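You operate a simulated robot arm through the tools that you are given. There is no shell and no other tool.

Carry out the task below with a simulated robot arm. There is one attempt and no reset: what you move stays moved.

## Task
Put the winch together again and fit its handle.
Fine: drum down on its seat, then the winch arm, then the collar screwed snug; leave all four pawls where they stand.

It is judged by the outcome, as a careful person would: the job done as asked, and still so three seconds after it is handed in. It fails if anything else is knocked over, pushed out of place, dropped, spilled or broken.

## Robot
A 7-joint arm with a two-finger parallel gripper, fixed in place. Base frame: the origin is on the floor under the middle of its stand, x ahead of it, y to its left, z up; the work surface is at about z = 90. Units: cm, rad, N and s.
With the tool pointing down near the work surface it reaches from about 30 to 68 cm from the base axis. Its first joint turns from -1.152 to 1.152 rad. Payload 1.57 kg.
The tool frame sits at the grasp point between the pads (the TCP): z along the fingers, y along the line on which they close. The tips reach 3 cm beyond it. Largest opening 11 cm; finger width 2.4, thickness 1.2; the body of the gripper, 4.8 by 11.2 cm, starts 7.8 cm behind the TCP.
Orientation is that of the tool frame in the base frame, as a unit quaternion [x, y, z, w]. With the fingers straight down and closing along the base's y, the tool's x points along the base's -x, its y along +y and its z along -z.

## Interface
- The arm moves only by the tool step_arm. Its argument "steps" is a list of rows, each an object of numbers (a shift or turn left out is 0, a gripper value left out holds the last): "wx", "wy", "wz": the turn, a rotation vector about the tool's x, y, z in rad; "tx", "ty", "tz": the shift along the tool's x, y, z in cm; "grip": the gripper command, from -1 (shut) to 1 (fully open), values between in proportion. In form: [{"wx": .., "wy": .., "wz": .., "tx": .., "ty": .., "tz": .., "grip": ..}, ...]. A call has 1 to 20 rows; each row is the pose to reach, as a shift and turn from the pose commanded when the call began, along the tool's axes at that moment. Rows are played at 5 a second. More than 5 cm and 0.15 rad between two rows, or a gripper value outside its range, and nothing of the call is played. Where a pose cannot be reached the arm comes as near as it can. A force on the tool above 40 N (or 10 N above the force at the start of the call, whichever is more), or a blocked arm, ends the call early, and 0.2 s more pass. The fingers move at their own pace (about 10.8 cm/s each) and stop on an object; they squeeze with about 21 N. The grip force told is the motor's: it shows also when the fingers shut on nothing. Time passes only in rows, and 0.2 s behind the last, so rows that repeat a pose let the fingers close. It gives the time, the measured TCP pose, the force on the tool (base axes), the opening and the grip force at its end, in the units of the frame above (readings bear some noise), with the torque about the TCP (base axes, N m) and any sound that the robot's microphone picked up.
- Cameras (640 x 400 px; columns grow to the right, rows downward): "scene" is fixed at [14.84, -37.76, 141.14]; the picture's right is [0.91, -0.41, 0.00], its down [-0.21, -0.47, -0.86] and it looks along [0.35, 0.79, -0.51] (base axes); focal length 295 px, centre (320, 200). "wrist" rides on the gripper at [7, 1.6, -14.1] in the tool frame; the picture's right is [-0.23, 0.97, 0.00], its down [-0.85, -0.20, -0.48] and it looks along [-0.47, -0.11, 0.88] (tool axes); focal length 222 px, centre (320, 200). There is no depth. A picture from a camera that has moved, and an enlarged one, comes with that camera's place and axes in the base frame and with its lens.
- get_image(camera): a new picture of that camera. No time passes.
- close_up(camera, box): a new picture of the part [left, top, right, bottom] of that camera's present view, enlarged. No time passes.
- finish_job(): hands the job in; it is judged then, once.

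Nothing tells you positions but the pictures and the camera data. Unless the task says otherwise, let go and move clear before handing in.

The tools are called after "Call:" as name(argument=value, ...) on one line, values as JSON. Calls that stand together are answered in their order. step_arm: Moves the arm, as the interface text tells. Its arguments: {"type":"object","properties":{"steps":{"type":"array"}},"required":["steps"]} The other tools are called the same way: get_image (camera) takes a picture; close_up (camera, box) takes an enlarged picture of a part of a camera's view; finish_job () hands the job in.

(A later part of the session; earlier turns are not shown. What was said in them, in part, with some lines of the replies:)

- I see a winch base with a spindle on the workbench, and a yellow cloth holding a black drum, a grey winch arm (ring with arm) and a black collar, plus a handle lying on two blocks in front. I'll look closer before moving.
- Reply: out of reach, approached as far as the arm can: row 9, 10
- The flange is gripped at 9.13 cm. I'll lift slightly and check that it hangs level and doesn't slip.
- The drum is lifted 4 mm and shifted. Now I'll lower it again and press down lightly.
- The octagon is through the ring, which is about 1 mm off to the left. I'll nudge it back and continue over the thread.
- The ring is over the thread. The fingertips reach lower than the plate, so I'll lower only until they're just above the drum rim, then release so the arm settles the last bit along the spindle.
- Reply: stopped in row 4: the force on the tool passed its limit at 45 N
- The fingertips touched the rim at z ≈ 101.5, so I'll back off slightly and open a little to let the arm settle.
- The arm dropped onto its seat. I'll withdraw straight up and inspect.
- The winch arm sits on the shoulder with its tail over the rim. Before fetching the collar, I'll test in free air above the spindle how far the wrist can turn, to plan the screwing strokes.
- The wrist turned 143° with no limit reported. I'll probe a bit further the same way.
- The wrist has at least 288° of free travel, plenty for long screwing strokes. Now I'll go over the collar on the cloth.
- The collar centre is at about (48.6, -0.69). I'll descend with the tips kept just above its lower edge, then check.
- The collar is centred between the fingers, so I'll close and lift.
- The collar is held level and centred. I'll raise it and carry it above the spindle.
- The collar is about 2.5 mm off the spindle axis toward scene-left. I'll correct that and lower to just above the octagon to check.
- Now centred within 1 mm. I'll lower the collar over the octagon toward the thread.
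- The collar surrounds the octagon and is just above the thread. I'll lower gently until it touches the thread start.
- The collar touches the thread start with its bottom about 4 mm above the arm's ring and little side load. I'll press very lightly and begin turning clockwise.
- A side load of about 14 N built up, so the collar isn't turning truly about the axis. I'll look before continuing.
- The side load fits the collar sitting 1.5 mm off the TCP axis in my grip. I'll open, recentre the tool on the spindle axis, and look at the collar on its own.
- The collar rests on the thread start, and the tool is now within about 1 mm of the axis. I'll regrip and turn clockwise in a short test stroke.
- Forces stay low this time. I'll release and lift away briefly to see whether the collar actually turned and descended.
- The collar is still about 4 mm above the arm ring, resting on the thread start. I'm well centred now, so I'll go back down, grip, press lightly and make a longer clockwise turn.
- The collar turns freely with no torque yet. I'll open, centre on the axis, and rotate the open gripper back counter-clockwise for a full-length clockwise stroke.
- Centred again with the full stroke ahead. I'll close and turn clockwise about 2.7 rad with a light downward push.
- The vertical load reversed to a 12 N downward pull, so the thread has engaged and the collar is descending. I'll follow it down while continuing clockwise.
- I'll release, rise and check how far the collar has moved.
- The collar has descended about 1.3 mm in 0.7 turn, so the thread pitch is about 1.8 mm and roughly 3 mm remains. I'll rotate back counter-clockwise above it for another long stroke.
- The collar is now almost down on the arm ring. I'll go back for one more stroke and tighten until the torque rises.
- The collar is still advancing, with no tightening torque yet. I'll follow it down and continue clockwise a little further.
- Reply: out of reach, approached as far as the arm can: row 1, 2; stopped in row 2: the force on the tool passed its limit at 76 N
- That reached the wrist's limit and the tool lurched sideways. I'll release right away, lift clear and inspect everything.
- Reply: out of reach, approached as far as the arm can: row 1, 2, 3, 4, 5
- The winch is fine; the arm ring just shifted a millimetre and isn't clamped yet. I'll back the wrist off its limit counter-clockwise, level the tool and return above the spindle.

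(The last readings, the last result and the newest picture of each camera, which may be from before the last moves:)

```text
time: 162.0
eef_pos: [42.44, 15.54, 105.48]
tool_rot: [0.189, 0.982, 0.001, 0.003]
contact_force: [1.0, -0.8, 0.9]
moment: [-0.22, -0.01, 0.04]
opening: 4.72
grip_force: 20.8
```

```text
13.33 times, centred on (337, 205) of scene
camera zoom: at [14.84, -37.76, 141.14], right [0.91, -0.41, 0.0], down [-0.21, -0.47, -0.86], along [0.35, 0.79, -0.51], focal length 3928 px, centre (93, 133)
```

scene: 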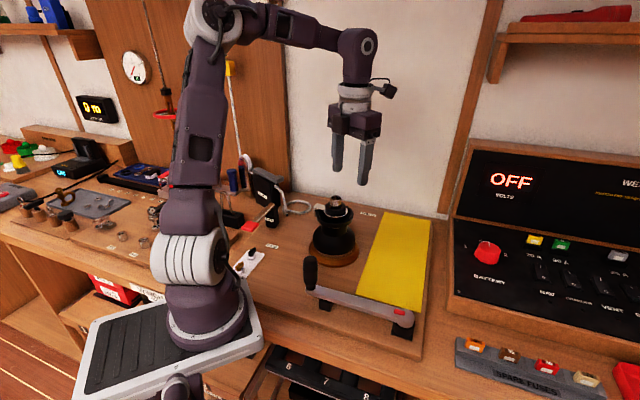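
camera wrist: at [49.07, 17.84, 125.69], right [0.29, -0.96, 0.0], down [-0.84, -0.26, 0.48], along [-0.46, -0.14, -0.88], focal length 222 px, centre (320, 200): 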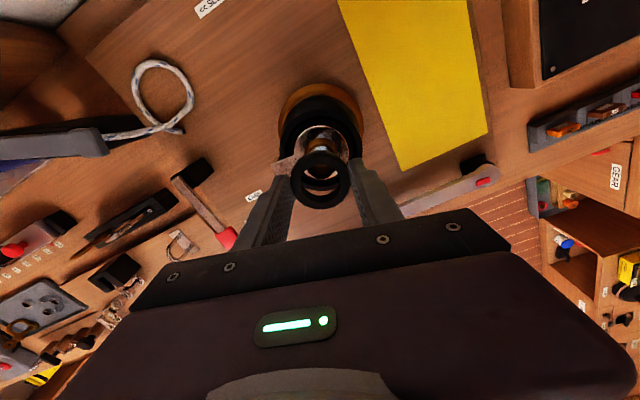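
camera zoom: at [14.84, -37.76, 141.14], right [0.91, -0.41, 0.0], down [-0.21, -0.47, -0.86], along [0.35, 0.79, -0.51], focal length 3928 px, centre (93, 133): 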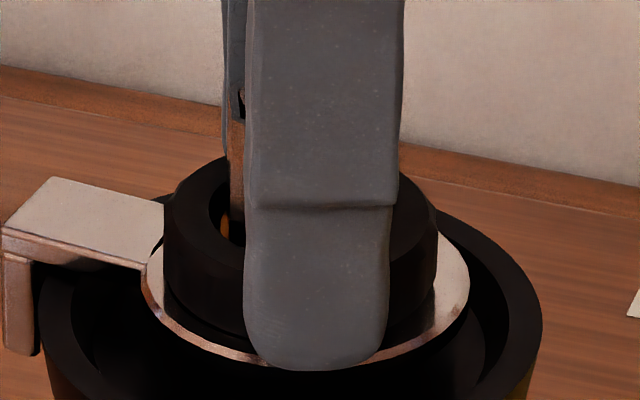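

Torque rose to about 0.6 N·m, then dropped, possibly as the pads slipped one lobe. I'll turn a bit more to confirm that it's snug.

Call:
step_arm(steps=[{"wz": 0.07, "grip": -1}, {"wz": 0.14}])

Call:
step_arm(steps=[{"wz": 0.07, "grip": -1}, {"wz": 0.14}])

Call:
step_arm(steps=[{"wz": 0.07, "grip": -1}, {"wz": 0.14}])

Call:
close_up(camera="scene", box=[322, 190, 352, 220])

```text
time: 162.6
eef_pos: [42.45, 15.52, 105.49]
tool_rot: [0.257, 0.966, 0.0, 0.003]
contact_force: [-2.3, -4.9, -0.6]
moment: [-0.22, -0.02, 0.72]
opening: 4.59
grip_force: 20.7
```

```text
time: 163.2
eef_pos: [42.42, 15.55, 105.48]
tool_rot: [0.325, 0.946, 0.001, 0.002]
contact_force: [-1.5, -7.1, 0.3]
moment: [-0.3, 0.07, 0.57]
opening: 4.8
grip_force: 20.7
```

```text
time: 163.8
eef_pos: [42.38, 15.54, 105.56]
tool_rot: [0.39, 0.921, 0.002, 0.002]
contact_force: [-3.7, -7.9, -0.1]
moment: [-0.32, 0.17, 0.41]
opening: 4.9
grip_force: 21.5
```

```text
13.33 times, centred on (337, 205) of scene
camera zoom: at [14.83, -37.78, 141.13], right [0.91, -0.41, 0.0], down [-0.21, -0.47, -0.86], along [0.35, 0.79, -0.51], focal length 3928 px, centre (93, 133)
```

zoom: 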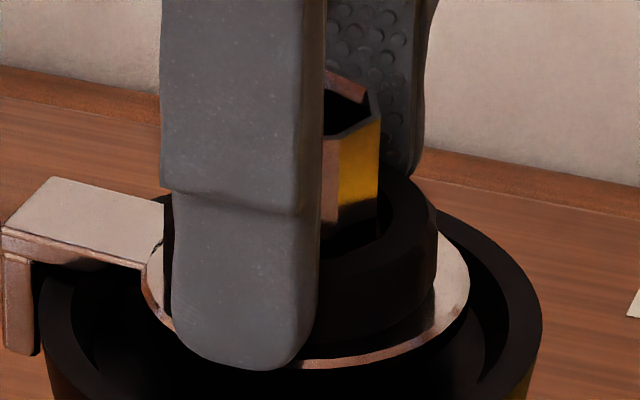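

The pads now slip over the lobes at about 0.7 N·m, so the collar is snug. I'll release, rise, and inspect.

Call:
step_arm(steps=[{"grip": 0.0}, {"grip": 0.2}, {"grip": 0.2, "tz": -2}, {"grip": 0.2, "tz": -5}, {"grip": 0.2, "tz": -8}, {"grip": 0.2, "tz": -10}, {"grip": 0.2, "tz": -10}])

Call:
close_up(camera="scene", box=[322, 190, 352, 220])

Call:
close_up(camera="scene", box=[300, 185, 380, 275])

Call:
close_up(camera="wrist", box=[270, 100, 375, 190])

Call:
get_image(camera="scene")

```text
time: 165.4
eef_pos: [42.51, 15.45, 115.66]
tool_rot: [0.389, 0.921, 0.002, 0.002]
contact_force: [0.1, 0.2, -0.8]
moment: [0.0, -0.02, 0.01]
opening: 6.6
grip_force: 0.0
```

```text
13.33 times, centred on (337, 205) of scene
camera zoom: at [14.84, -37.76, 141.14], right [0.91, -0.41, 0.0], down [-0.21, -0.47, -0.86], along [0.35, 0.79, -0.51], focal length 3928 px, centre (93, 133)
```

zoom: 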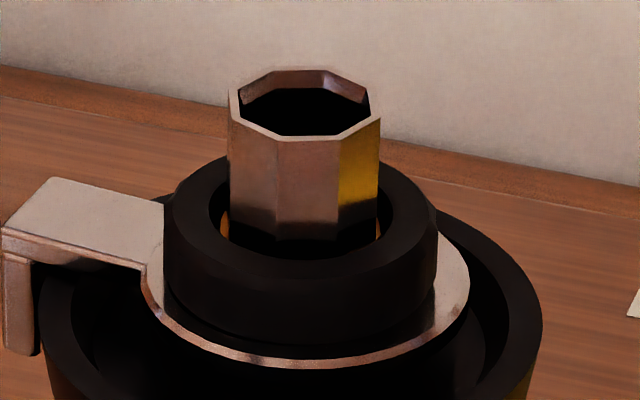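

```text
4.44 times, centred on (340, 230) of scene
camera zoom: at [14.84, -37.76, 141.14], right [0.91, -0.41, 0.0], down [-0.21, -0.47, -0.86], along [0.35, 0.79, -0.51], focal length 1309 px, centre (231, 67)
```

zoom: 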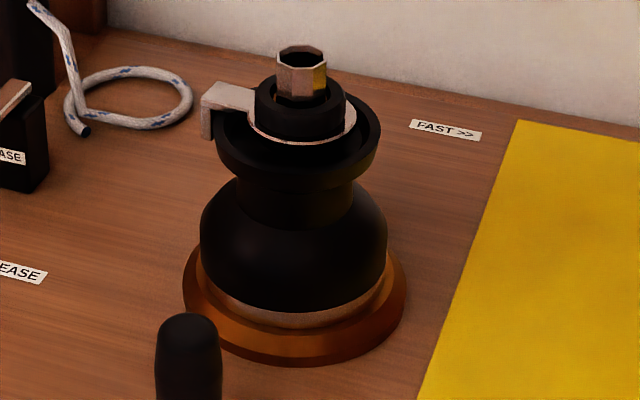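

```text
4.44 times, centred on (322, 145) of wrist
camera zoom: at [38.63, 21.75, 129.71], right [0.86, 0.52, 0.01], down [0.45, -0.75, 0.48], along [0.25, -0.41, -0.88], focal length 987 px, centre (309, 444)
```

zoom: 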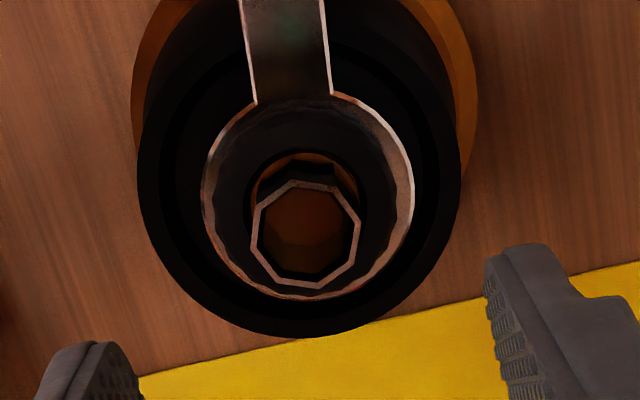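

```text
taken
```

scene: 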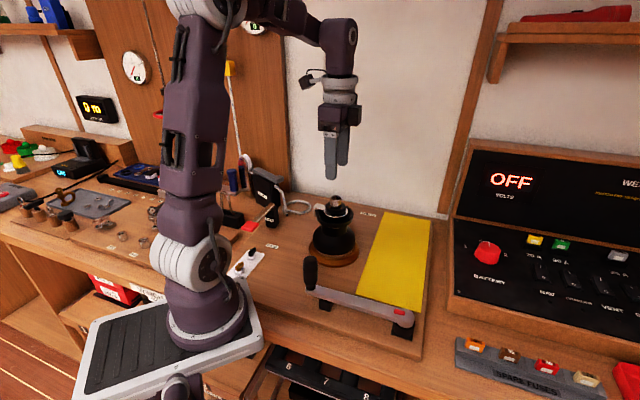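

The collar is down on the arm ring and the stack looks right. Now for the handle: I'll move above its bar for a close look at the grip, stud and lever.

Call:
step_arm(steps=[{"tx": -1.4, "ty": -2, "grip": 0.2}, {"tx": -2.8, "ty": -4}, {"tx": -4.2, "ty": -6}, {"tx": -5.6, "ty": -8}, {"tx": -7, "ty": -10, "tz": 1}, {"tx": -8.4, "ty": -12, "tz": 2}, {"tx": -9.8, "ty": -14, "tz": 4}, {"tx": -10.82, "ty": -15.97, "tz": 6}, {"tx": -10.82, "ty": -15.97, "tz": 7.6}, {"tx": -10.82, "ty": -15.97, "tz": 7.6}])

Call:
get_image(camera="wrist")

Call:
close_up(camera="wrist", box=[200, 40, 420, 220])

Call:
close_up(camera="scene", box=[380, 295, 425, 345])

Call:
close_up(camera="scene", box=[295, 250, 425, 345])

```text
time: 167.6
eef_pos: [38.52, -3.35, 107.67]
tool_rot: [0.389, 0.921, 0.001, 0.002]
contact_force: [-0.1, 0.8, 0.9]
moment: [-0.03, -0.02, 0.01]
opening: 6.59
grip_force: 0.0
```

```text
taken
camera wrist: at [34.71, 2.9, 121.95], right [0.86, 0.52, 0.01], down [0.45, -0.75, 0.48], along [0.25, -0.41, -0.88], focal length 222 px, centre (320, 200)
```

wrist: 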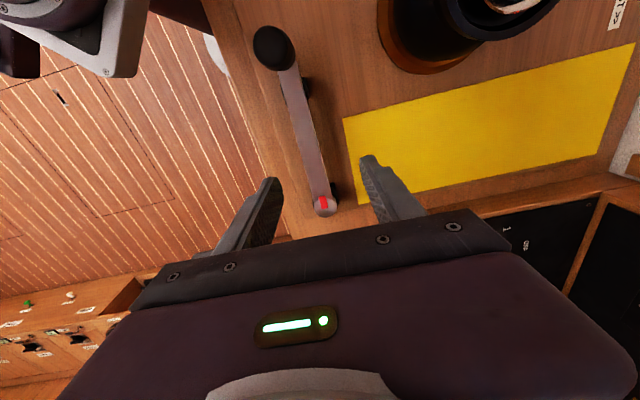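

```text
2.22 times, centred on (310, 130) of wrist
camera zoom: at [34.71, 2.9, 121.95], right [0.86, 0.52, 0.01], down [0.45, -0.75, 0.48], along [0.25, -0.41, -0.88], focal length 494 px, centre (342, 356)
```

zoom: 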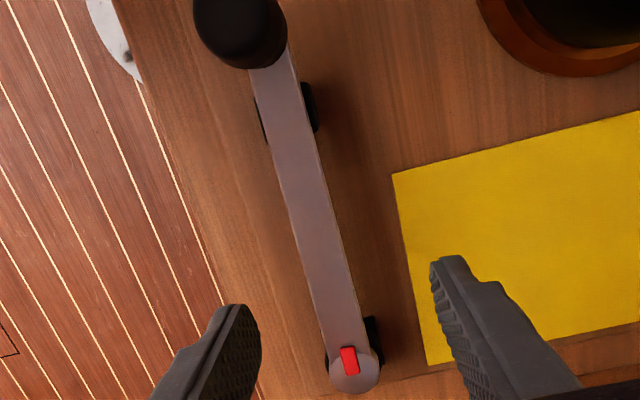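

```text
8.00 times, centred on (402, 320) of scene
camera zoom: at [14.84, -37.76, 141.14], right [0.91, -0.41, 0.0], down [-0.21, -0.47, -0.86], along [0.35, 0.79, -0.51], focal length 2357 px, centre (-340, -760)
```

zoom: 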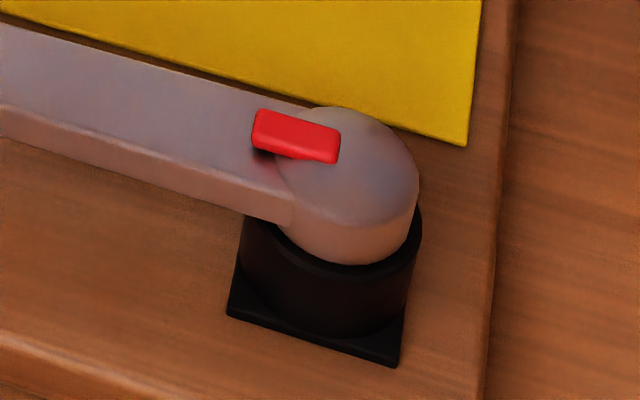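

```text
4.21 times, centred on (360, 298) of scene
camera zoom: at [14.84, -37.76, 141.14], right [0.91, -0.41, 0.0], down [-0.21, -0.47, -0.86], along [0.35, 0.79, -0.51], focal length 1240 px, centre (152, -210)
```

zoom: 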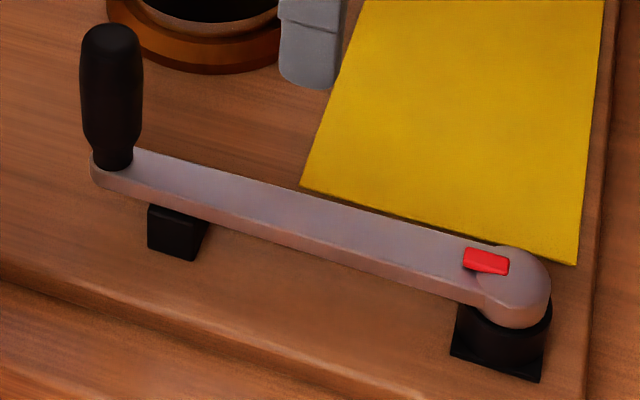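

The handle bar points at about 134°, with its stud end in a black cup and the knob standing up at the other end. I'll descend around mid-bar, near its centre of mass, with the fingers straddling it.

Call:
step_arm(steps=[{"tx": 0.8, "ty": -0.7, "tz": 1, "grip": 0.1}, {"tx": 1.58, "ty": -1.4, "tz": 3}, {"tx": 1.58, "ty": -1.4, "tz": 5}, {"tx": 1.58, "ty": -1.4, "tz": 7}, {"tx": 1.58, "ty": -1.4, "tz": 8.5}, {"tx": 1.58, "ty": -1.4, "tz": 8.5}])

Call:
get_image(camera="wrist")

Call:
close_up(camera="wrist", box=[220, 90, 400, 230])

Call:
close_up(camera="scene", box=[295, 220, 425, 345])

```text
time: 169.0
eef_pos: [36.51, -3.18, 99.34]
tool_rot: [0.389, 0.921, 0.002, 0.002]
contact_force: [1.0, 0.1, 0.4]
moment: [0.01, -0.01, 0.02]
opening: 6.04
grip_force: 0.0
```

```text
taken
camera wrist: at [32.67, 3.06, 113.44], right [0.86, 0.52, 0.01], down [0.45, -0.75, 0.48], along [0.25, -0.41, -0.88], focal length 222 px, centre (320, 200)
```

wrist: 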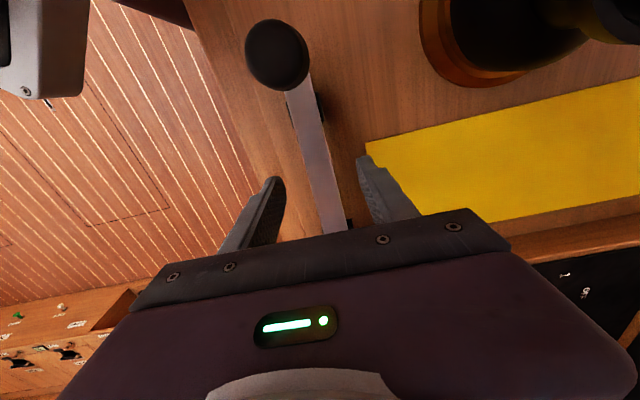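

```text
2.86 times, centred on (310, 160) of wrist
camera zoom: at [32.67, 3.06, 113.44], right [0.86, 0.52, 0.01], down [0.45, -0.75, 0.48], along [0.25, -0.41, -0.88], focal length 635 px, centre (349, 314)
```

zoom: 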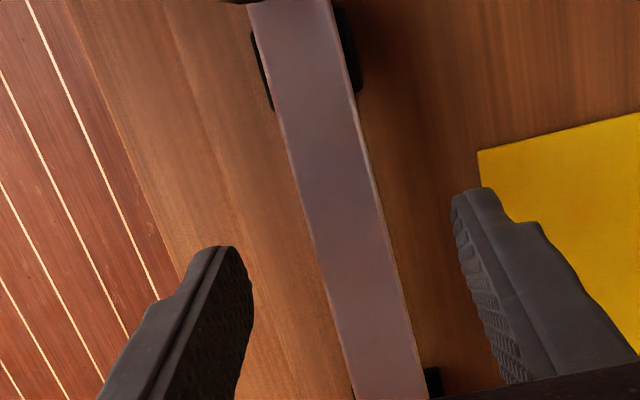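

```text
3.20 times, centred on (360, 282) of scene
camera zoom: at [14.84, -37.76, 141.14], right [0.91, -0.41, 0.0], down [-0.21, -0.47, -0.86], along [0.35, 0.79, -0.51], focal length 943 px, centre (192, -64)
```

zoom: 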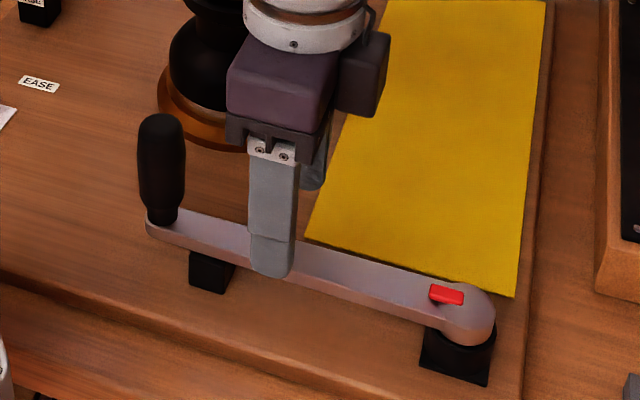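

The fingers are centred over the bar. I'll descend to grip height.

Call:
step_arm(steps=[{"tz": 1.5, "grip": 0.1}, {"tz": 3}, {"tz": 4.2}, {"tz": 5.1}, {"tz": 5.1}])

Call:
close_up(camera="wrist", box=[220, 90, 400, 230])

Call:
close_up(camera="scene", box=[310, 240, 380, 310])

```text
time: 170.2
eef_pos: [36.47, -3.15, 94.34]
tool_rot: [0.389, 0.921, 0.002, 0.003]
contact_force: [0.4, 0.0, 0.9]
moment: [0.02, 0.01, -0.06]
opening: 6.0
grip_force: 0.1
```

```text
2.86 times, centred on (310, 160) of wrist
camera zoom: at [32.65, 3.09, 108.34], right [0.86, 0.52, 0.01], down [0.45, -0.75, 0.48], along [0.25, -0.41, -0.88], focal length 635 px, centre (349, 314)
```

zoom: 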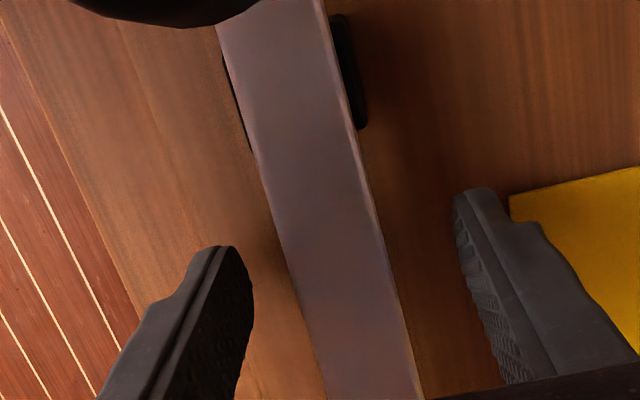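

```text
5.71 times, centred on (345, 275) of scene
camera zoom: at [14.84, -37.76, 141.14], right [0.91, -0.41, 0.0], down [-0.21, -0.47, -0.86], along [0.35, 0.79, -0.51], focal length 1683 px, centre (177, -229)
```

zoom: 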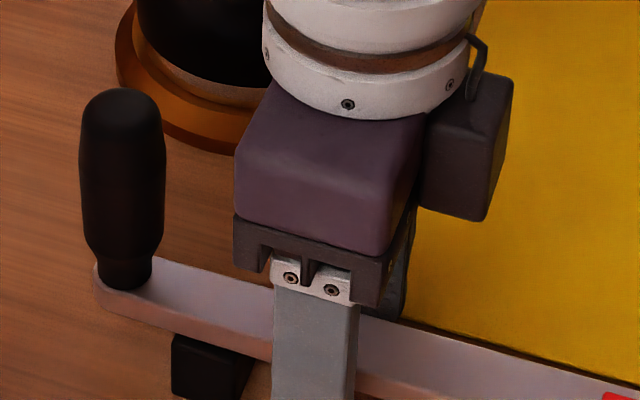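

Call:
step_arm(steps=[{"tz": 0.2, "grip": -0.2}, {"tz": 0.2, "grip": -0.4}, {"tz": 0.2, "grip": -1}, {"tz": 0.2, "grip": -1}, {"tz": 0.2, "grip": -1}])

Call:
step_arm(steps=[{"tz": -0.15, "grip": -1}, {"tz": -0.3}, {"tz": -0.45}, {"tz": -0.6}, {"tz": -0.6}])

Call:
close_up(camera="scene", box=[295, 220, 425, 345])

```text
time: 171.4
eef_pos: [36.39, -3.32, 93.97]
tool_rot: [0.39, 0.921, 0.003, 0.002]
contact_force: [-6.5, -11.7, 0.0]
moment: [-0.14, 0.05, 0.18]
opening: 2.48
grip_force: 21.1
```

```text
time: 172.6
eef_pos: [36.43, -3.1, 94.65]
tool_rot: [0.389, 0.921, 0.002, 0.002]
contact_force: [-0.5, 0.5, -2.7]
moment: [0.02, 0.05, -0.01]
opening: 2.5
grip_force: 21.4
```

```text
3.20 times, centred on (360, 282) of scene
camera zoom: at [14.85, -37.76, 141.14], right [0.91, -0.41, 0.0], down [-0.21, -0.47, -0.86], along [0.35, 0.79, -0.51], focal length 943 px, centre (192, -64)
```

zoom: 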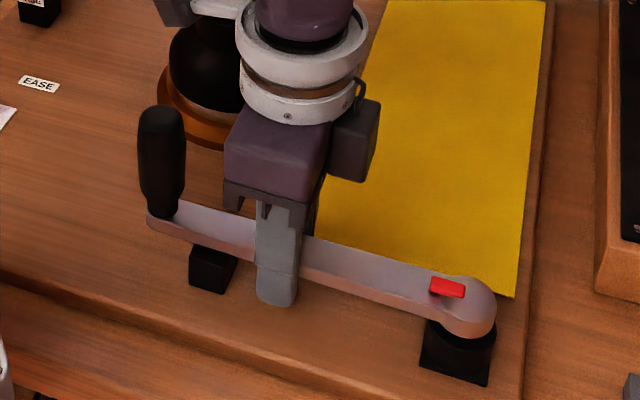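

The handle lifts easily and evenly. I'll continue raising it out of the cup and check that it stays level.

Call:
step_arm(steps=[{"tz": -0.4, "grip": -1}, {"tz": -0.9}, {"tz": -1.5}, {"tz": -2.2}, {"tz": -3}, {"tz": -4}, {"tz": -5}, {"tz": -5}])

Call:
get_image(camera="scene")

Call:
close_up(camera="scene", box=[295, 210, 425, 335])

Call:
close_up(camera="scene", box=[375, 275, 425, 325])

```text
time: 174.4
eef_pos: [36.55, -3.09, 99.62]
tool_rot: [0.389, 0.921, 0.002, 0.002]
contact_force: [0.2, 0.0, -3.2]
moment: [0.02, 0.03, 0.0]
opening: 2.47
grip_force: 20.9
```

```text
taken
```

scene: 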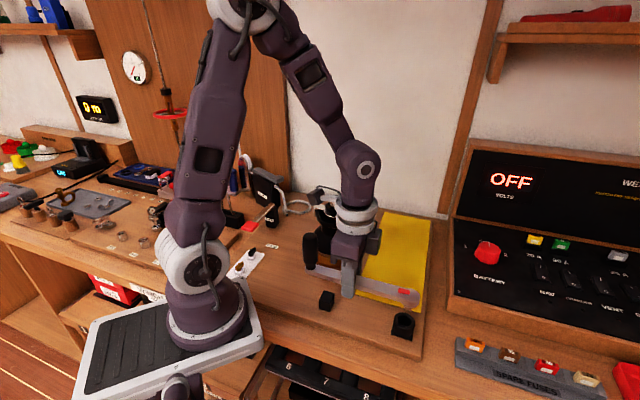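

```text
3.20 times, centred on (360, 272) of scene
camera zoom: at [14.84, -37.76, 141.14], right [0.91, -0.41, 0.0], down [-0.21, -0.47, -0.86], along [0.35, 0.79, -0.51], focal length 943 px, centre (192, -32)
```

zoom: 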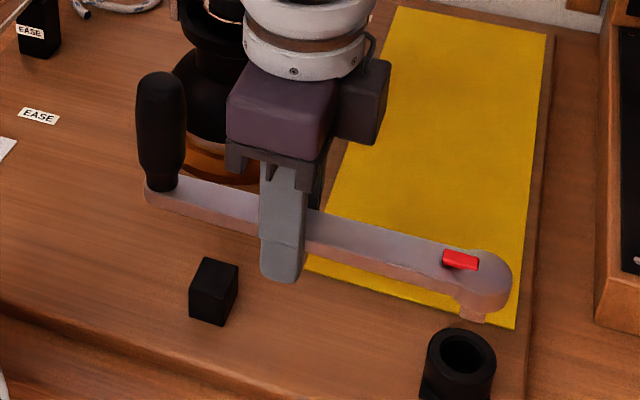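

```text
8.00 times, centred on (400, 300) of scene
camera zoom: at [14.84, -37.76, 141.14], right [0.91, -0.41, 0.0], down [-0.21, -0.47, -0.86], along [0.35, 0.79, -0.51], focal length 2357 px, centre (-320, -600)
```

zoom: 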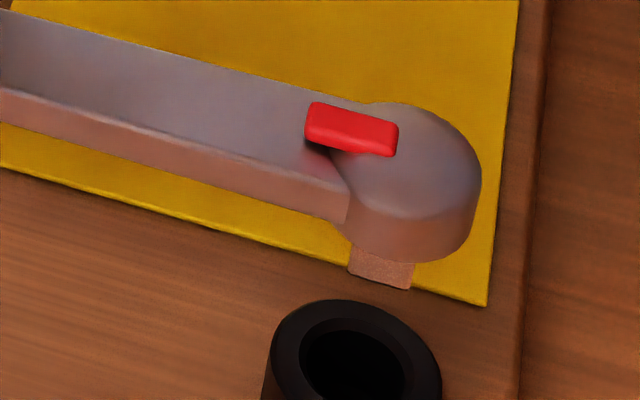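

The handle is out of its cup, level, weighing about 0.33 kg, with its stud visible under the head. I'll raise it higher to see the stud from the side.

Call:
step_arm(steps=[{"tz": -2.5, "grip": -1}, {"tz": -5}, {"tz": -7.5}, {"tz": -10}, {"tz": -12.5}, {"tz": -15}, {"tz": -17.5}, {"tz": -19}, {"tz": -19}])

Call:
get_image(camera="scene")

Call:
close_up(camera="scene", box=[270, 130, 430, 260])

```text
time: 176.4
eef_pos: [36.36, -3.21, 118.71]
tool_rot: [0.389, 0.921, 0.002, 0.003]
contact_force: [-0.2, -0.5, -3.4]
moment: [0.03, 0.02, -0.04]
opening: 2.46
grip_force: 21.2
```

```text
taken
```

scene: 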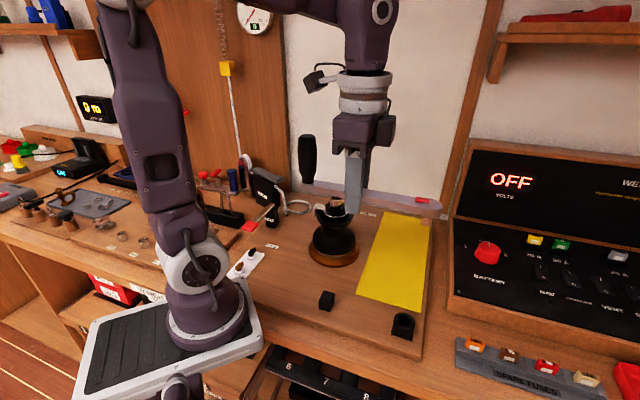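

```text
3.08 times, centred on (350, 195) of scene
camera zoom: at [14.84, -37.76, 141.14], right [0.91, -0.41, 0.0], down [-0.21, -0.47, -0.86], along [0.35, 0.79, -0.51], focal length 906 px, centre (228, 215)
```

zoom: 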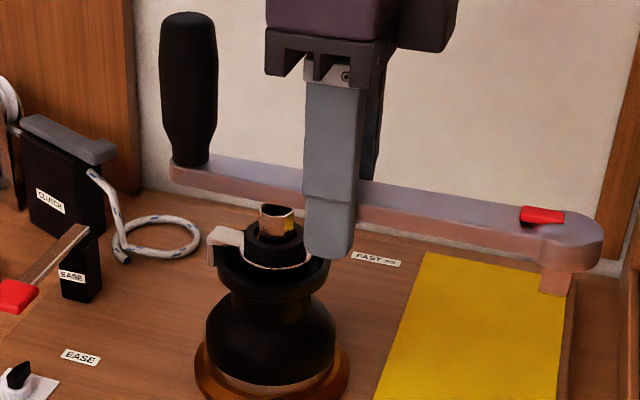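

Call:
close_up(camera="scene", box=[395, 190, 427, 230])

Call:
close_up(camera="scene", box=[330, 188, 346, 204])

Call:
close_up(camera="scene", box=[385, 305, 425, 345])

```text
10.00 times, centred on (411, 210) of scene
camera zoom: at [14.84, -37.76, 141.14], right [0.91, -0.41, 0.0], down [-0.21, -0.47, -0.86], along [0.35, 0.79, -0.51], focal length 2946 px, centre (-590, 100)
```

zoom: 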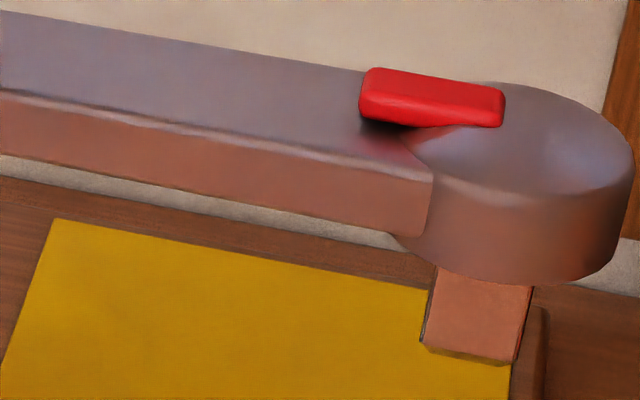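

```text
16.00 times, centred on (338, 196) of scene
camera zoom: at [14.84, -37.76, 141.14], right [0.91, -0.41, 0.0], down [-0.21, -0.47, -0.86], along [0.35, 0.79, -0.51], focal length 4714 px, centre (32, 264)
```

zoom: 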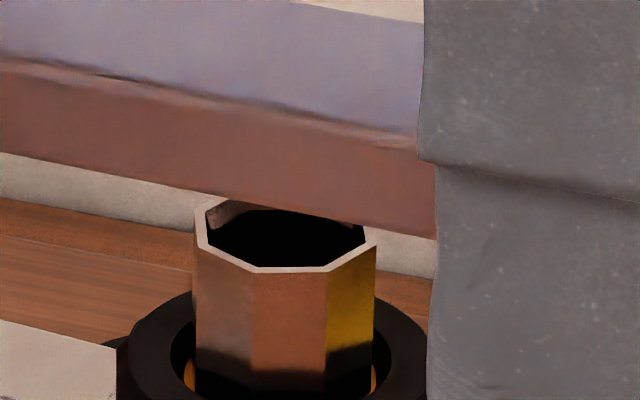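

```text
10.00 times, centred on (405, 325) of scene
camera zoom: at [14.84, -37.76, 141.14], right [0.91, -0.41, 0.0], down [-0.21, -0.47, -0.86], along [0.35, 0.79, -0.51], focal length 2946 px, centre (-530, -1050)
```

zoom: 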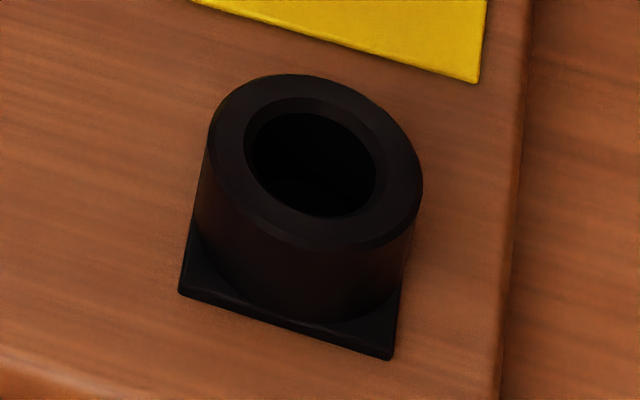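

The stud is a square of about 1.6 cm, aligned with the bar, and its corners match the octagon socket's vertices when the bar lies along the bench diagonal. The original direction would put the knob over the clutch, so I'll turn the handle 180° and carry it towards the spindle at safe height.

Call:
step_arm(steps=[{"wz": -0.1428, "tx": -0.066, "ty": 0.79, "grip": -1}, {"wz": -0.2856, "tx": -0.133, "ty": 1.58}, {"wz": -0.4284, "tx": -0.2, "ty": 2.37}, {"wz": -0.5712, "tx": -0.265, "ty": 3.16}, {"wz": -0.714, "tx": -0.33, "ty": 3.95}, {"wz": -0.8568, "tx": -0.4, "ty": 4.75}, {"wz": -0.9996, "tx": -0.465, "ty": 5.54}, {"wz": -1.1424, "tx": -0.53, "ty": 6.33}, {"wz": -1.2852, "tx": -0.6, "ty": 7.12}, {"wz": -1.428, "tx": -0.664, "ty": 7.91}, {"wz": -1.5708, "tx": -0.73, "ty": 8.7}, {"wz": -1.5708, "tx": -0.73, "ty": 8.7}])

Call:
get_image(camera="scene")

```text
time: 179.0
eef_pos: [43.13, 2.38, 118.65]
tool_rot: [-0.377, 0.926, -0.001, 0.003]
contact_force: [-0.7, 0.1, -3.2]
moment: [-0.05, 0.02, 0.0]
opening: 2.47
grip_force: 20.9
```

```text
taken
```

scene: 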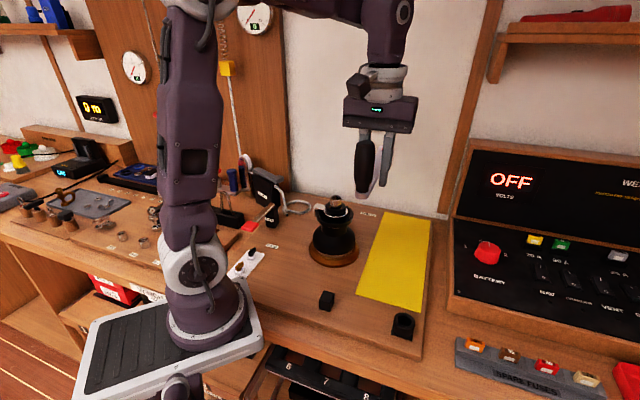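

Call:
step_arm(steps=[{"wz": -0.1428, "tx": -0.79, "ty": -0.07, "grip": -1}, {"wz": -0.2856, "tx": -1.58, "ty": -0.14}, {"wz": -0.4284, "tx": -2.37, "ty": -0.21}, {"wz": -0.5712, "tx": -3.16, "ty": -0.28}, {"wz": -0.714, "tx": -3.95, "ty": -0.35}, {"wz": -0.8568, "tx": -4.74, "ty": -0.43}, {"wz": -0.9996, "tx": -5.53, "ty": -0.5}, {"wz": -1.1424, "tx": -6.32, "ty": -0.57}, {"wz": -1.2852, "tx": -7.11, "ty": -0.64}, {"wz": -1.428, "tx": -7.9, "ty": -0.71}, {"wz": -1.5708, "tx": -8.69, "ty": -0.78}, {"wz": -1.5708, "tx": -8.69, "ty": -0.78}])

Call:
get_image(camera="scene")

Call:
close_up(camera="scene", box=[290, 130, 390, 220])

Call:
get_image(camera="wrist")

```text
time: 181.6
eef_pos: [49.87, 7.8, 118.83]
tool_rot: [0.922, -0.387, 0.003, -0.002]
contact_force: [0.0, -0.2, -4.0]
moment: [-0.04, -0.06, -0.01]
opening: 2.51
grip_force: 20.8
```

```text
taken
```

scene: 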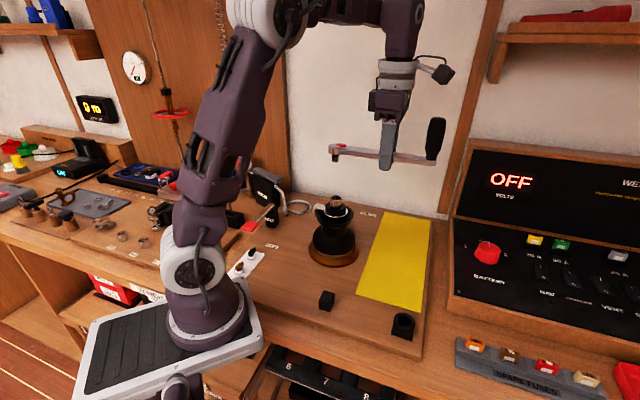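

```text
4.44 times, centred on (340, 175) of scene
camera zoom: at [14.85, -37.76, 141.14], right [0.91, -0.41, 0.0], down [-0.21, -0.47, -0.86], along [0.35, 0.79, -0.51], focal length 1309 px, centre (231, 311)
```

zoom: 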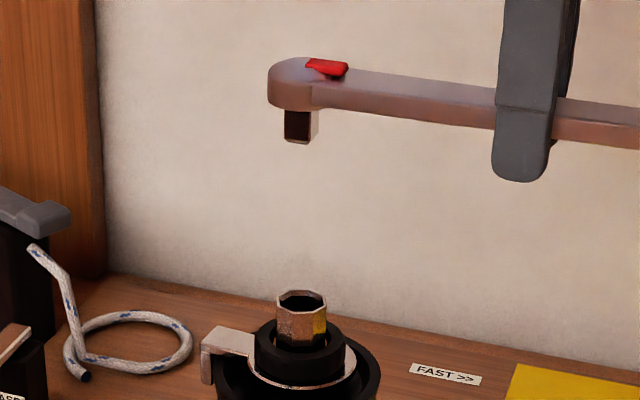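

```text
taken
camera wrist: at [53.45, 1.79, 132.89], right [-0.86, -0.52, -0.01], down [-0.46, 0.75, 0.48], along [-0.24, 0.41, -0.88], focal length 222 px, centre (320, 200)
```

wrist: 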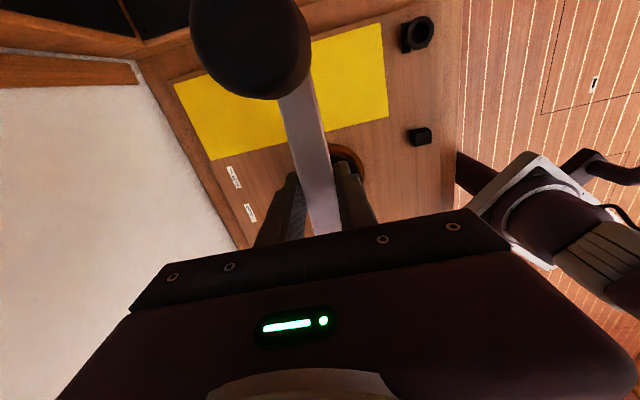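

The handle is turned, with its stud nearly above the spindle. I'll lower until the stud is about 1 cm above the socket and compare positions.

Call:
step_arm(steps=[{"tz": 1.5, "grip": -1}, {"tz": 3}, {"tz": 4.5}, {"tz": 6}, {"tz": 7.2}, {"tz": 7.2}])

Call:
close_up(camera="scene", box=[318, 170, 358, 210])

Call:
close_up(camera="scene", box=[290, 130, 430, 220])

```text
time: 183.0
eef_pos: [49.85, 7.73, 111.42]
tool_rot: [0.921, -0.39, 0.002, -0.001]
contact_force: [-0.2, -0.1, -3.0]
moment: [-0.01, -0.01, 0.02]
opening: 2.46
grip_force: 21.0
```

```text
10.00 times, centred on (338, 190) of scene
camera zoom: at [14.85, -37.76, 141.14], right [0.91, -0.41, 0.0], down [-0.21, -0.47, -0.86], along [0.35, 0.79, -0.51], focal length 2946 px, centre (140, 300)
```

zoom: 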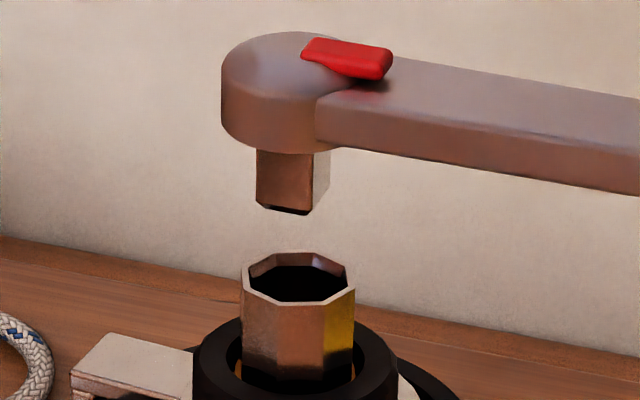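

```text
4.44 times, centred on (360, 175) of scene
camera zoom: at [14.85, -37.76, 141.14], right [0.91, -0.41, 0.0], down [-0.21, -0.47, -0.86], along [0.35, 0.79, -0.51], focal length 1309 px, centre (142, 311)
```

zoom: 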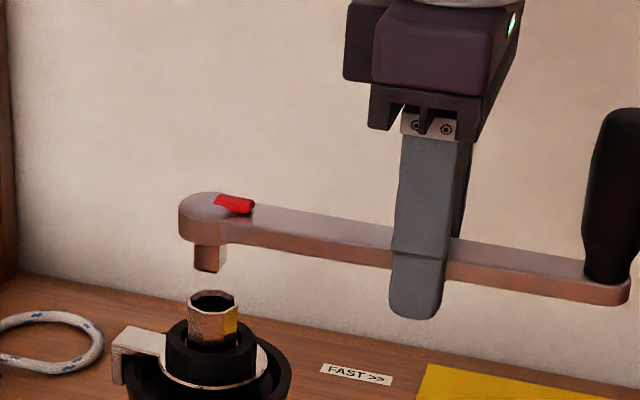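

The stud's corners line up with the octagon, and it's about 1.4 mm to the left. I'll correct that and lower until it's just above the rim.

Call:
step_arm(steps=[{"tx": 0.1, "ty": -0.13, "tz": 0.5, "grip": -1}, {"tx": 0.1, "ty": -0.13, "tz": 1.0}, {"tx": 0.1, "ty": -0.13, "tz": 1.4}, {"tx": 0.1, "ty": -0.13, "tz": 1.4}])

Call:
close_up(camera="scene", box=[322, 180, 352, 210])

```text
time: 184.0
eef_pos: [49.99, 7.82, 110.25]
tool_rot: [0.921, -0.39, 0.003, -0.002]
contact_force: [-0.4, 0.5, -2.4]
moment: [0.0, -0.03, 0.02]
opening: 2.47
grip_force: 21.4
```

```text
13.33 times, centred on (337, 195) of scene
camera zoom: at [14.85, -37.76, 141.14], right [0.91, -0.41, 0.0], down [-0.21, -0.47, -0.86], along [0.35, 0.79, -0.51], focal length 3928 px, centre (93, 267)
```

zoom: 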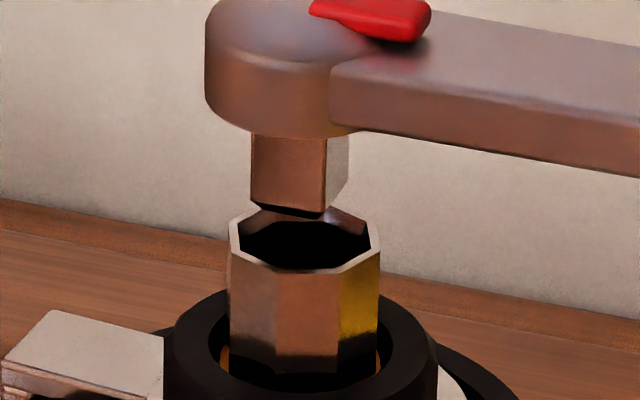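

Call:
step_arm(steps=[{"tx": 0.09, "ty": -0.04, "tz": 0.3, "grip": -1}, {"tx": 0.09, "ty": -0.04, "tz": 0.6}, {"tx": 0.09, "ty": -0.04, "tz": 0.6}])

Call:
close_up(camera="scene", box=[322, 180, 352, 210])

```text
time: 184.8
eef_pos: [50.22, 7.85, 109.44]
tool_rot: [0.921, -0.389, 0.003, -0.003]
contact_force: [-0.7, -0.1, -3.3]
moment: [-0.03, -0.02, -0.03]
opening: 2.46
grip_force: 20.6
```

```text
13.33 times, centred on (337, 195) of scene
camera zoom: at [14.85, -37.76, 141.14], right [0.91, -0.41, 0.0], down [-0.21, -0.47, -0.86], along [0.35, 0.79, -0.51], focal length 3928 px, centre (93, 267)
```

zoom: 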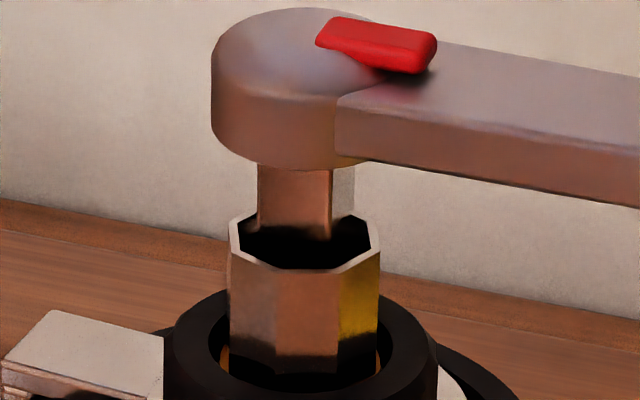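

Call:
step_arm(steps=[{"tz": 0.15, "grip": -1}, {"tz": 0.3}, {"tz": 0.3}])

Call:
close_up(camera="scene", box=[322, 180, 352, 210])

```text
time: 185.6
eef_pos: [50.12, 7.94, 109.14]
tool_rot: [0.921, -0.389, 0.003, -0.002]
contact_force: [-0.9, -0.4, -3.3]
moment: [-0.16, -0.09, 0.22]
opening: 2.5
grip_force: 21.1
```

```text
13.33 times, centred on (337, 195) of scene
camera zoom: at [14.84, -37.76, 141.14], right [0.91, -0.41, 0.0], down [-0.21, -0.47, -0.86], along [0.35, 0.79, -0.51], focal length 3928 px, centre (93, 267)
```

zoom: 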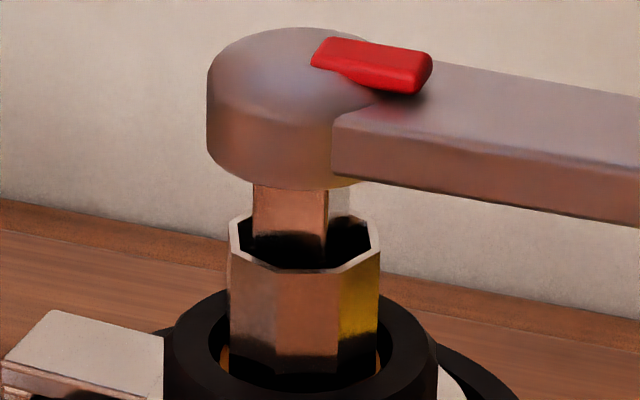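

The stud has entered the socket and is touching the far wall lightly. I'll shift about 1.5 mm toward the near side and continue lowering.

Call:
step_arm(steps=[{"ty": 0.08, "grip": -1}, {"ty": 0.15}, {"ty": 0.15, "tz": 0.15}, {"ty": 0.15, "tz": 0.3}, {"ty": 0.15, "tz": 0.3}])

Call:
close_up(camera="scene", box=[322, 180, 352, 210])

```text
time: 186.8
eef_pos: [50.09, 7.65, 109.01]
tool_rot: [0.921, -0.389, 0.002, -0.002]
contact_force: [-0.7, 0.1, -2.5]
moment: [-0.05, -0.02, -0.02]
opening: 2.48
grip_force: 21.3
```

```text
13.33 times, centred on (337, 195) of scene
camera zoom: at [14.85, -37.76, 141.14], right [0.91, -0.41, 0.0], down [-0.21, -0.47, -0.86], along [0.35, 0.79, -0.51], focal length 3928 px, centre (93, 267)
```

zoom: 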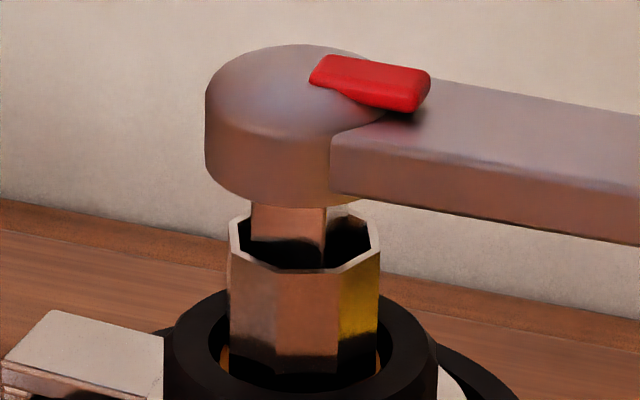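

Call:
step_arm(steps=[{"tx": 0.06, "tz": 0.15, "grip": -1}, {"tx": 0.06, "tz": 0.3}, {"tx": 0.06, "tz": 0.45}])

Call:
step_arm(steps=[{"tz": 0.15, "grip": -1}, {"tz": 0.3}])

Call:
close_up(camera="scene", box=[322, 180, 352, 210])

```text
time: 187.6
eef_pos: [50.15, 7.67, 108.58]
tool_rot: [0.921, -0.389, 0.003, -0.002]
contact_force: [0.3, 0.3, -2.1]
moment: [-0.04, -0.03, 0.02]
opening: 2.48
grip_force: 20.8
```

```text
time: 188.2
eef_pos: [50.14, 7.73, 108.44]
tool_rot: [0.921, -0.389, 0.003, -0.002]
contact_force: [-0.1, -0.7, -2.1]
moment: [-0.05, -0.02, 0.0]
opening: 2.47
grip_force: 20.8
```

```text
13.33 times, centred on (337, 195) of scene
camera zoom: at [14.85, -37.76, 141.14], right [0.91, -0.41, 0.0], down [-0.21, -0.47, -0.86], along [0.35, 0.79, -0.51], focal length 3928 px, centre (93, 267)
```

zoom: 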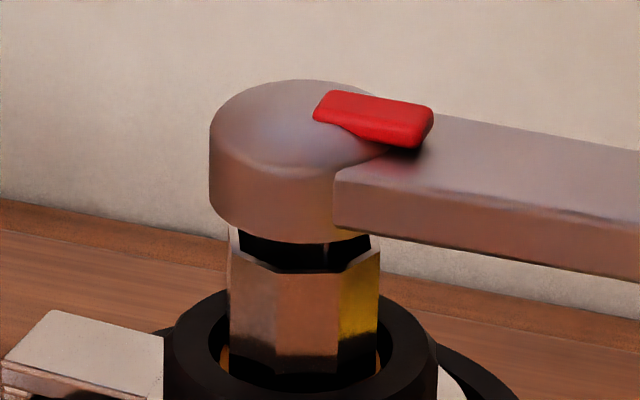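

The stud slides in freely. I'll continue until the head seats on the spindle.

Call:
step_arm(steps=[{"tz": 0.15, "grip": -1}, {"tz": 0.3}])

Call:
step_arm(steps=[{"tz": 0.1, "grip": -1}, {"tz": 0.2}])

Call:
step_arm(steps=[{"tz": 0.1, "grip": -1}, {"tz": 0.2}])

Call:
close_up(camera="scene", box=[322, 180, 352, 210])

```text
time: 188.8
eef_pos: [50.1, 7.68, 107.98]
tool_rot: [0.921, -0.389, 0.003, -0.001]
contact_force: [-0.3, 0.1, -3.3]
moment: [-0.03, -0.01, 0.02]
opening: 2.47
grip_force: 21.4
```

```text
time: 189.4
eef_pos: [50.14, 7.69, 107.62]
tool_rot: [0.921, -0.389, 0.003, -0.001]
contact_force: [0.1, 0.3, -3.0]
moment: [-0.05, -0.06, 0.0]
opening: 2.47
grip_force: 21.4
```

```text
time: 190.0
eef_pos: [50.16, 7.72, 107.55]
tool_rot: [0.921, -0.389, 0.003, -0.003]
contact_force: [-1.1, 0.4, 2.2]
moment: [0.32, 0.38, 0.04]
opening: 2.47
grip_force: 20.9
```

```text
13.33 times, centred on (337, 195) of scene
camera zoom: at [14.84, -37.76, 141.14], right [0.91, -0.41, 0.0], down [-0.21, -0.47, -0.86], along [0.35, 0.79, -0.51], focal length 3928 px, centre (93, 267)
```

zoom: 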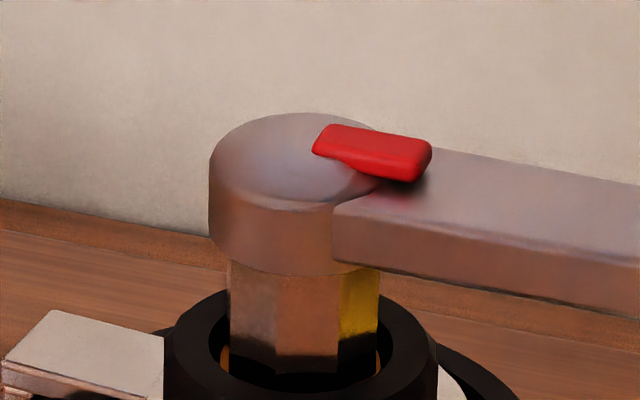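

The head has seated on the spindle. Before letting go, I'll ease the knob end down very slightly to feel how much play the socket has, so that releasing doesn't jolt it.

Call:
step_arm(steps=[{"tz": 0.05, "wy": -0.005, "grip": -1}, {"tz": 0.1, "wy": -0.01}, {"tz": 0.1, "wy": -0.01}])

Call:
step_arm(steps=[{"tz": 0.1, "wy": -0.01, "grip": -1}, {"tz": 0.1, "wy": -0.01}])

Call:
close_up(camera="scene", box=[322, 180, 352, 210])

```text
time: 190.8
eef_pos: [50.19, 7.57, 107.54]
tool_rot: [0.921, -0.389, -0.002, -0.004]
contact_force: [2.0, -1.1, 12.5]
moment: [0.06, 0.1, -0.02]
opening: 2.48
grip_force: 20.8
```

```text
time: 191.4
eef_pos: [50.1, 7.67, 107.23]
tool_rot: [0.921, -0.389, -0.008, -0.005]
contact_force: [3.2, -2.8, 11.8]
moment: [-0.05, -0.04, 0.01]
opening: 2.49
grip_force: 20.5
```

```text
13.33 times, centred on (337, 195) of scene
camera zoom: at [14.83, -37.77, 141.14], right [0.91, -0.41, 0.0], down [-0.21, -0.47, -0.86], along [0.35, 0.79, -0.51], focal length 3928 px, centre (93, 267)
```

zoom: 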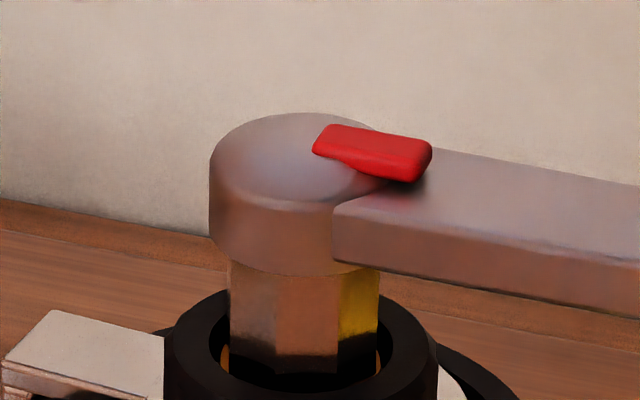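

The handle resists 12 N of downward push without drooping, so the fit is firm. I'll unload, open, and withdraw upward.

Call:
step_arm(steps=[{"tz": -0.12, "wy": 0.01, "grip": -1}, {"tz": -0.17, "wy": 0.02, "grip": -0.6}, {"tz": -0.17, "wy": 0.02, "grip": -0.2}, {"tz": -0.17, "wy": 0.02, "grip": 0.1}, {"tz": -0.17, "wy": 0.02, "grip": 0.1}])

Call:
close_up(camera="scene", box=[290, 130, 430, 250])

Call:
close_up(camera="scene", box=[322, 180, 352, 210])

```text
time: 192.6
eef_pos: [50.09, 7.76, 107.52]
tool_rot: [0.921, -0.389, 0.004, -0.001]
contact_force: [0.6, 0.1, -0.3]
moment: [0.01, 0.0, 0.06]
opening: 6.04
grip_force: 0.1
```

```text
3.33 times, centred on (360, 190) of scene
camera zoom: at [14.84, -37.76, 141.14], right [0.91, -0.41, 0.0], down [-0.21, -0.47, -0.86], along [0.35, 0.79, -0.51], focal length 982 px, centre (187, 233)
```

zoom: 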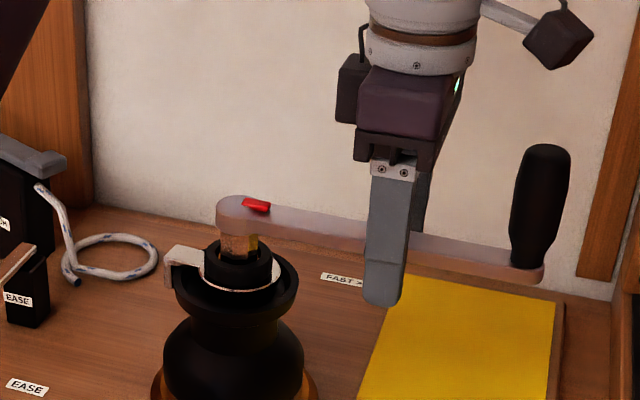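

```text
13.33 times, centred on (337, 195) of scene
camera zoom: at [14.84, -37.76, 141.14], right [0.91, -0.41, 0.0], down [-0.21, -0.47, -0.86], along [0.35, 0.79, -0.51], focal length 3928 px, centre (93, 267)
```

zoom: 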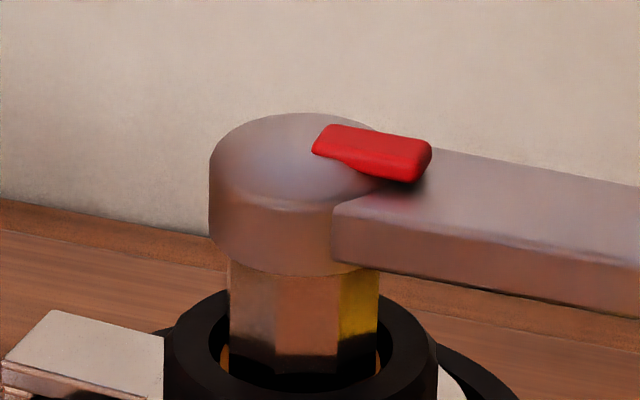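

The handle stays put and level. I'll withdraw straight up, move clear, and do a final inspection.

Call:
step_arm(steps=[{"tz": -1.5, "grip": 0.1}, {"tz": -3.5}, {"tz": -6}, {"tz": -9}, {"tz": -12}, {"tz": -15}, {"tz": -17}, {"tz": -17}])

Call:
get_image(camera="scene")

Call:
close_up(camera="scene", box=[290, 130, 430, 280])

Call:
get_image(camera="wrist")

Call:
close_up(camera="scene", box=[200, 180, 320, 290])

```text
time: 194.4
eef_pos: [50.08, 7.67, 124.52]
tool_rot: [0.921, -0.389, 0.002, -0.002]
contact_force: [0.1, 0.1, -0.4]
moment: [-0.02, -0.02, 0.0]
opening: 6.0
grip_force: 0.1
```

```text
taken
```

scene: 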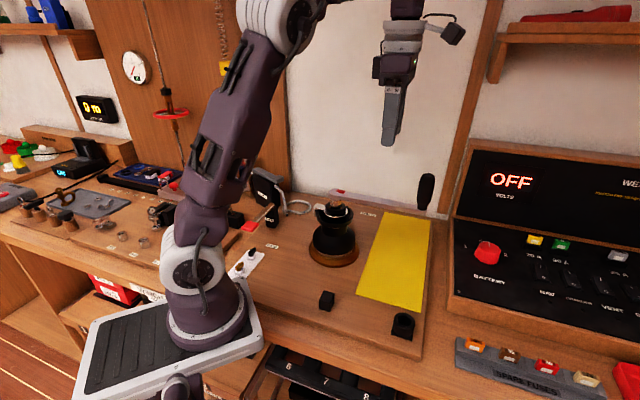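

```text
2.67 times, centred on (360, 205) of scene
camera zoom: at [14.84, -37.76, 141.14], right [0.91, -0.41, 0.0], down [-0.21, -0.47, -0.86], along [0.35, 0.79, -0.51], focal length 786 px, centre (213, 187)
```

zoom: 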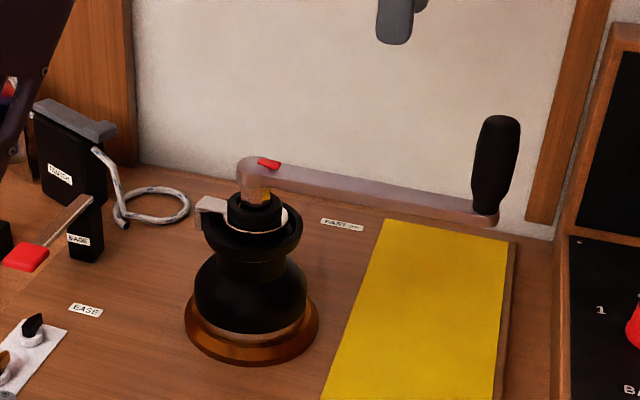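

```text
taken
camera wrist: at [53.59, 1.61, 138.64], right [-0.86, -0.52, -0.01], down [-0.46, 0.75, 0.48], along [-0.24, 0.41, -0.88], focal length 222 px, centre (320, 200)
```

wrist: 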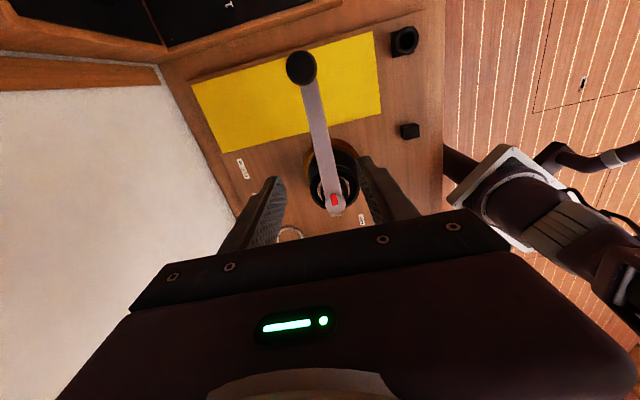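

```text
3.64 times, centred on (260, 235) of scene
camera zoom: at [14.84, -37.76, 141.14], right [0.91, -0.41, 0.0], down [-0.21, -0.47, -0.86], along [0.35, 0.79, -0.51], focal length 1071 px, centre (538, 73)
```

zoom: 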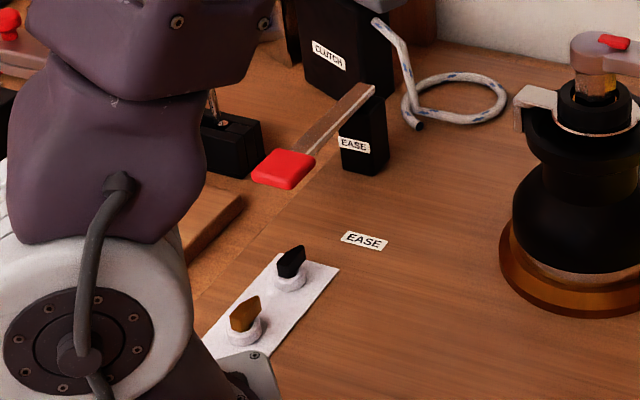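

The drum is on its seat ring, the winch arm is over the spindle, the collar is snug on top of it, and the handle stud is fully in the socket. The spare pawls and everything else are undisturbed, and the gripper is open and clear, so I'll hand in the job.

Call:
finish_job()

```text
The job is handed in.
```

The winch is back together with its handle fitted, and I've handed the job in. I don't have the judge's verdict yet.

- **Drum:** it sits on the steel ring around the spindle. I lifted and re-centred it once, and it came to rest at the same height both times, with no visible gap at the ring.
- **Winch arm:** its ring is over the spindle, under the collar, and its tail passes over the drum's rim. I had to let it drop about 1 cm down the spindle, because the fingertips met the rim first.
- **Collar:** it is screwed down onto the arm's ring until my grip began to slip at about 0.7 N·m.
- **Handle:** its square stud is fully in the socket and the head rests on the spindle. It didn't sag under a 12 N push, and it stayed level after I let go. I turned it half round from how it lay, so the knob points over the yellow cloth rather than the clutch. I left the red lever on its head as it was.
- **Pawls:** I left all four alone. The two spares are still on their plate. The two in the base are now under the drum, so I couldn't see them at the end; the drum went down without catching until it met its seat.

While I was tightening the collar, the wrist reached its turning limit and the tool lurched sideways (76 N). That shifted the still-loose winch arm by about 1 mm. I inspected the winch, found nothing else moved, and then finished tightening.
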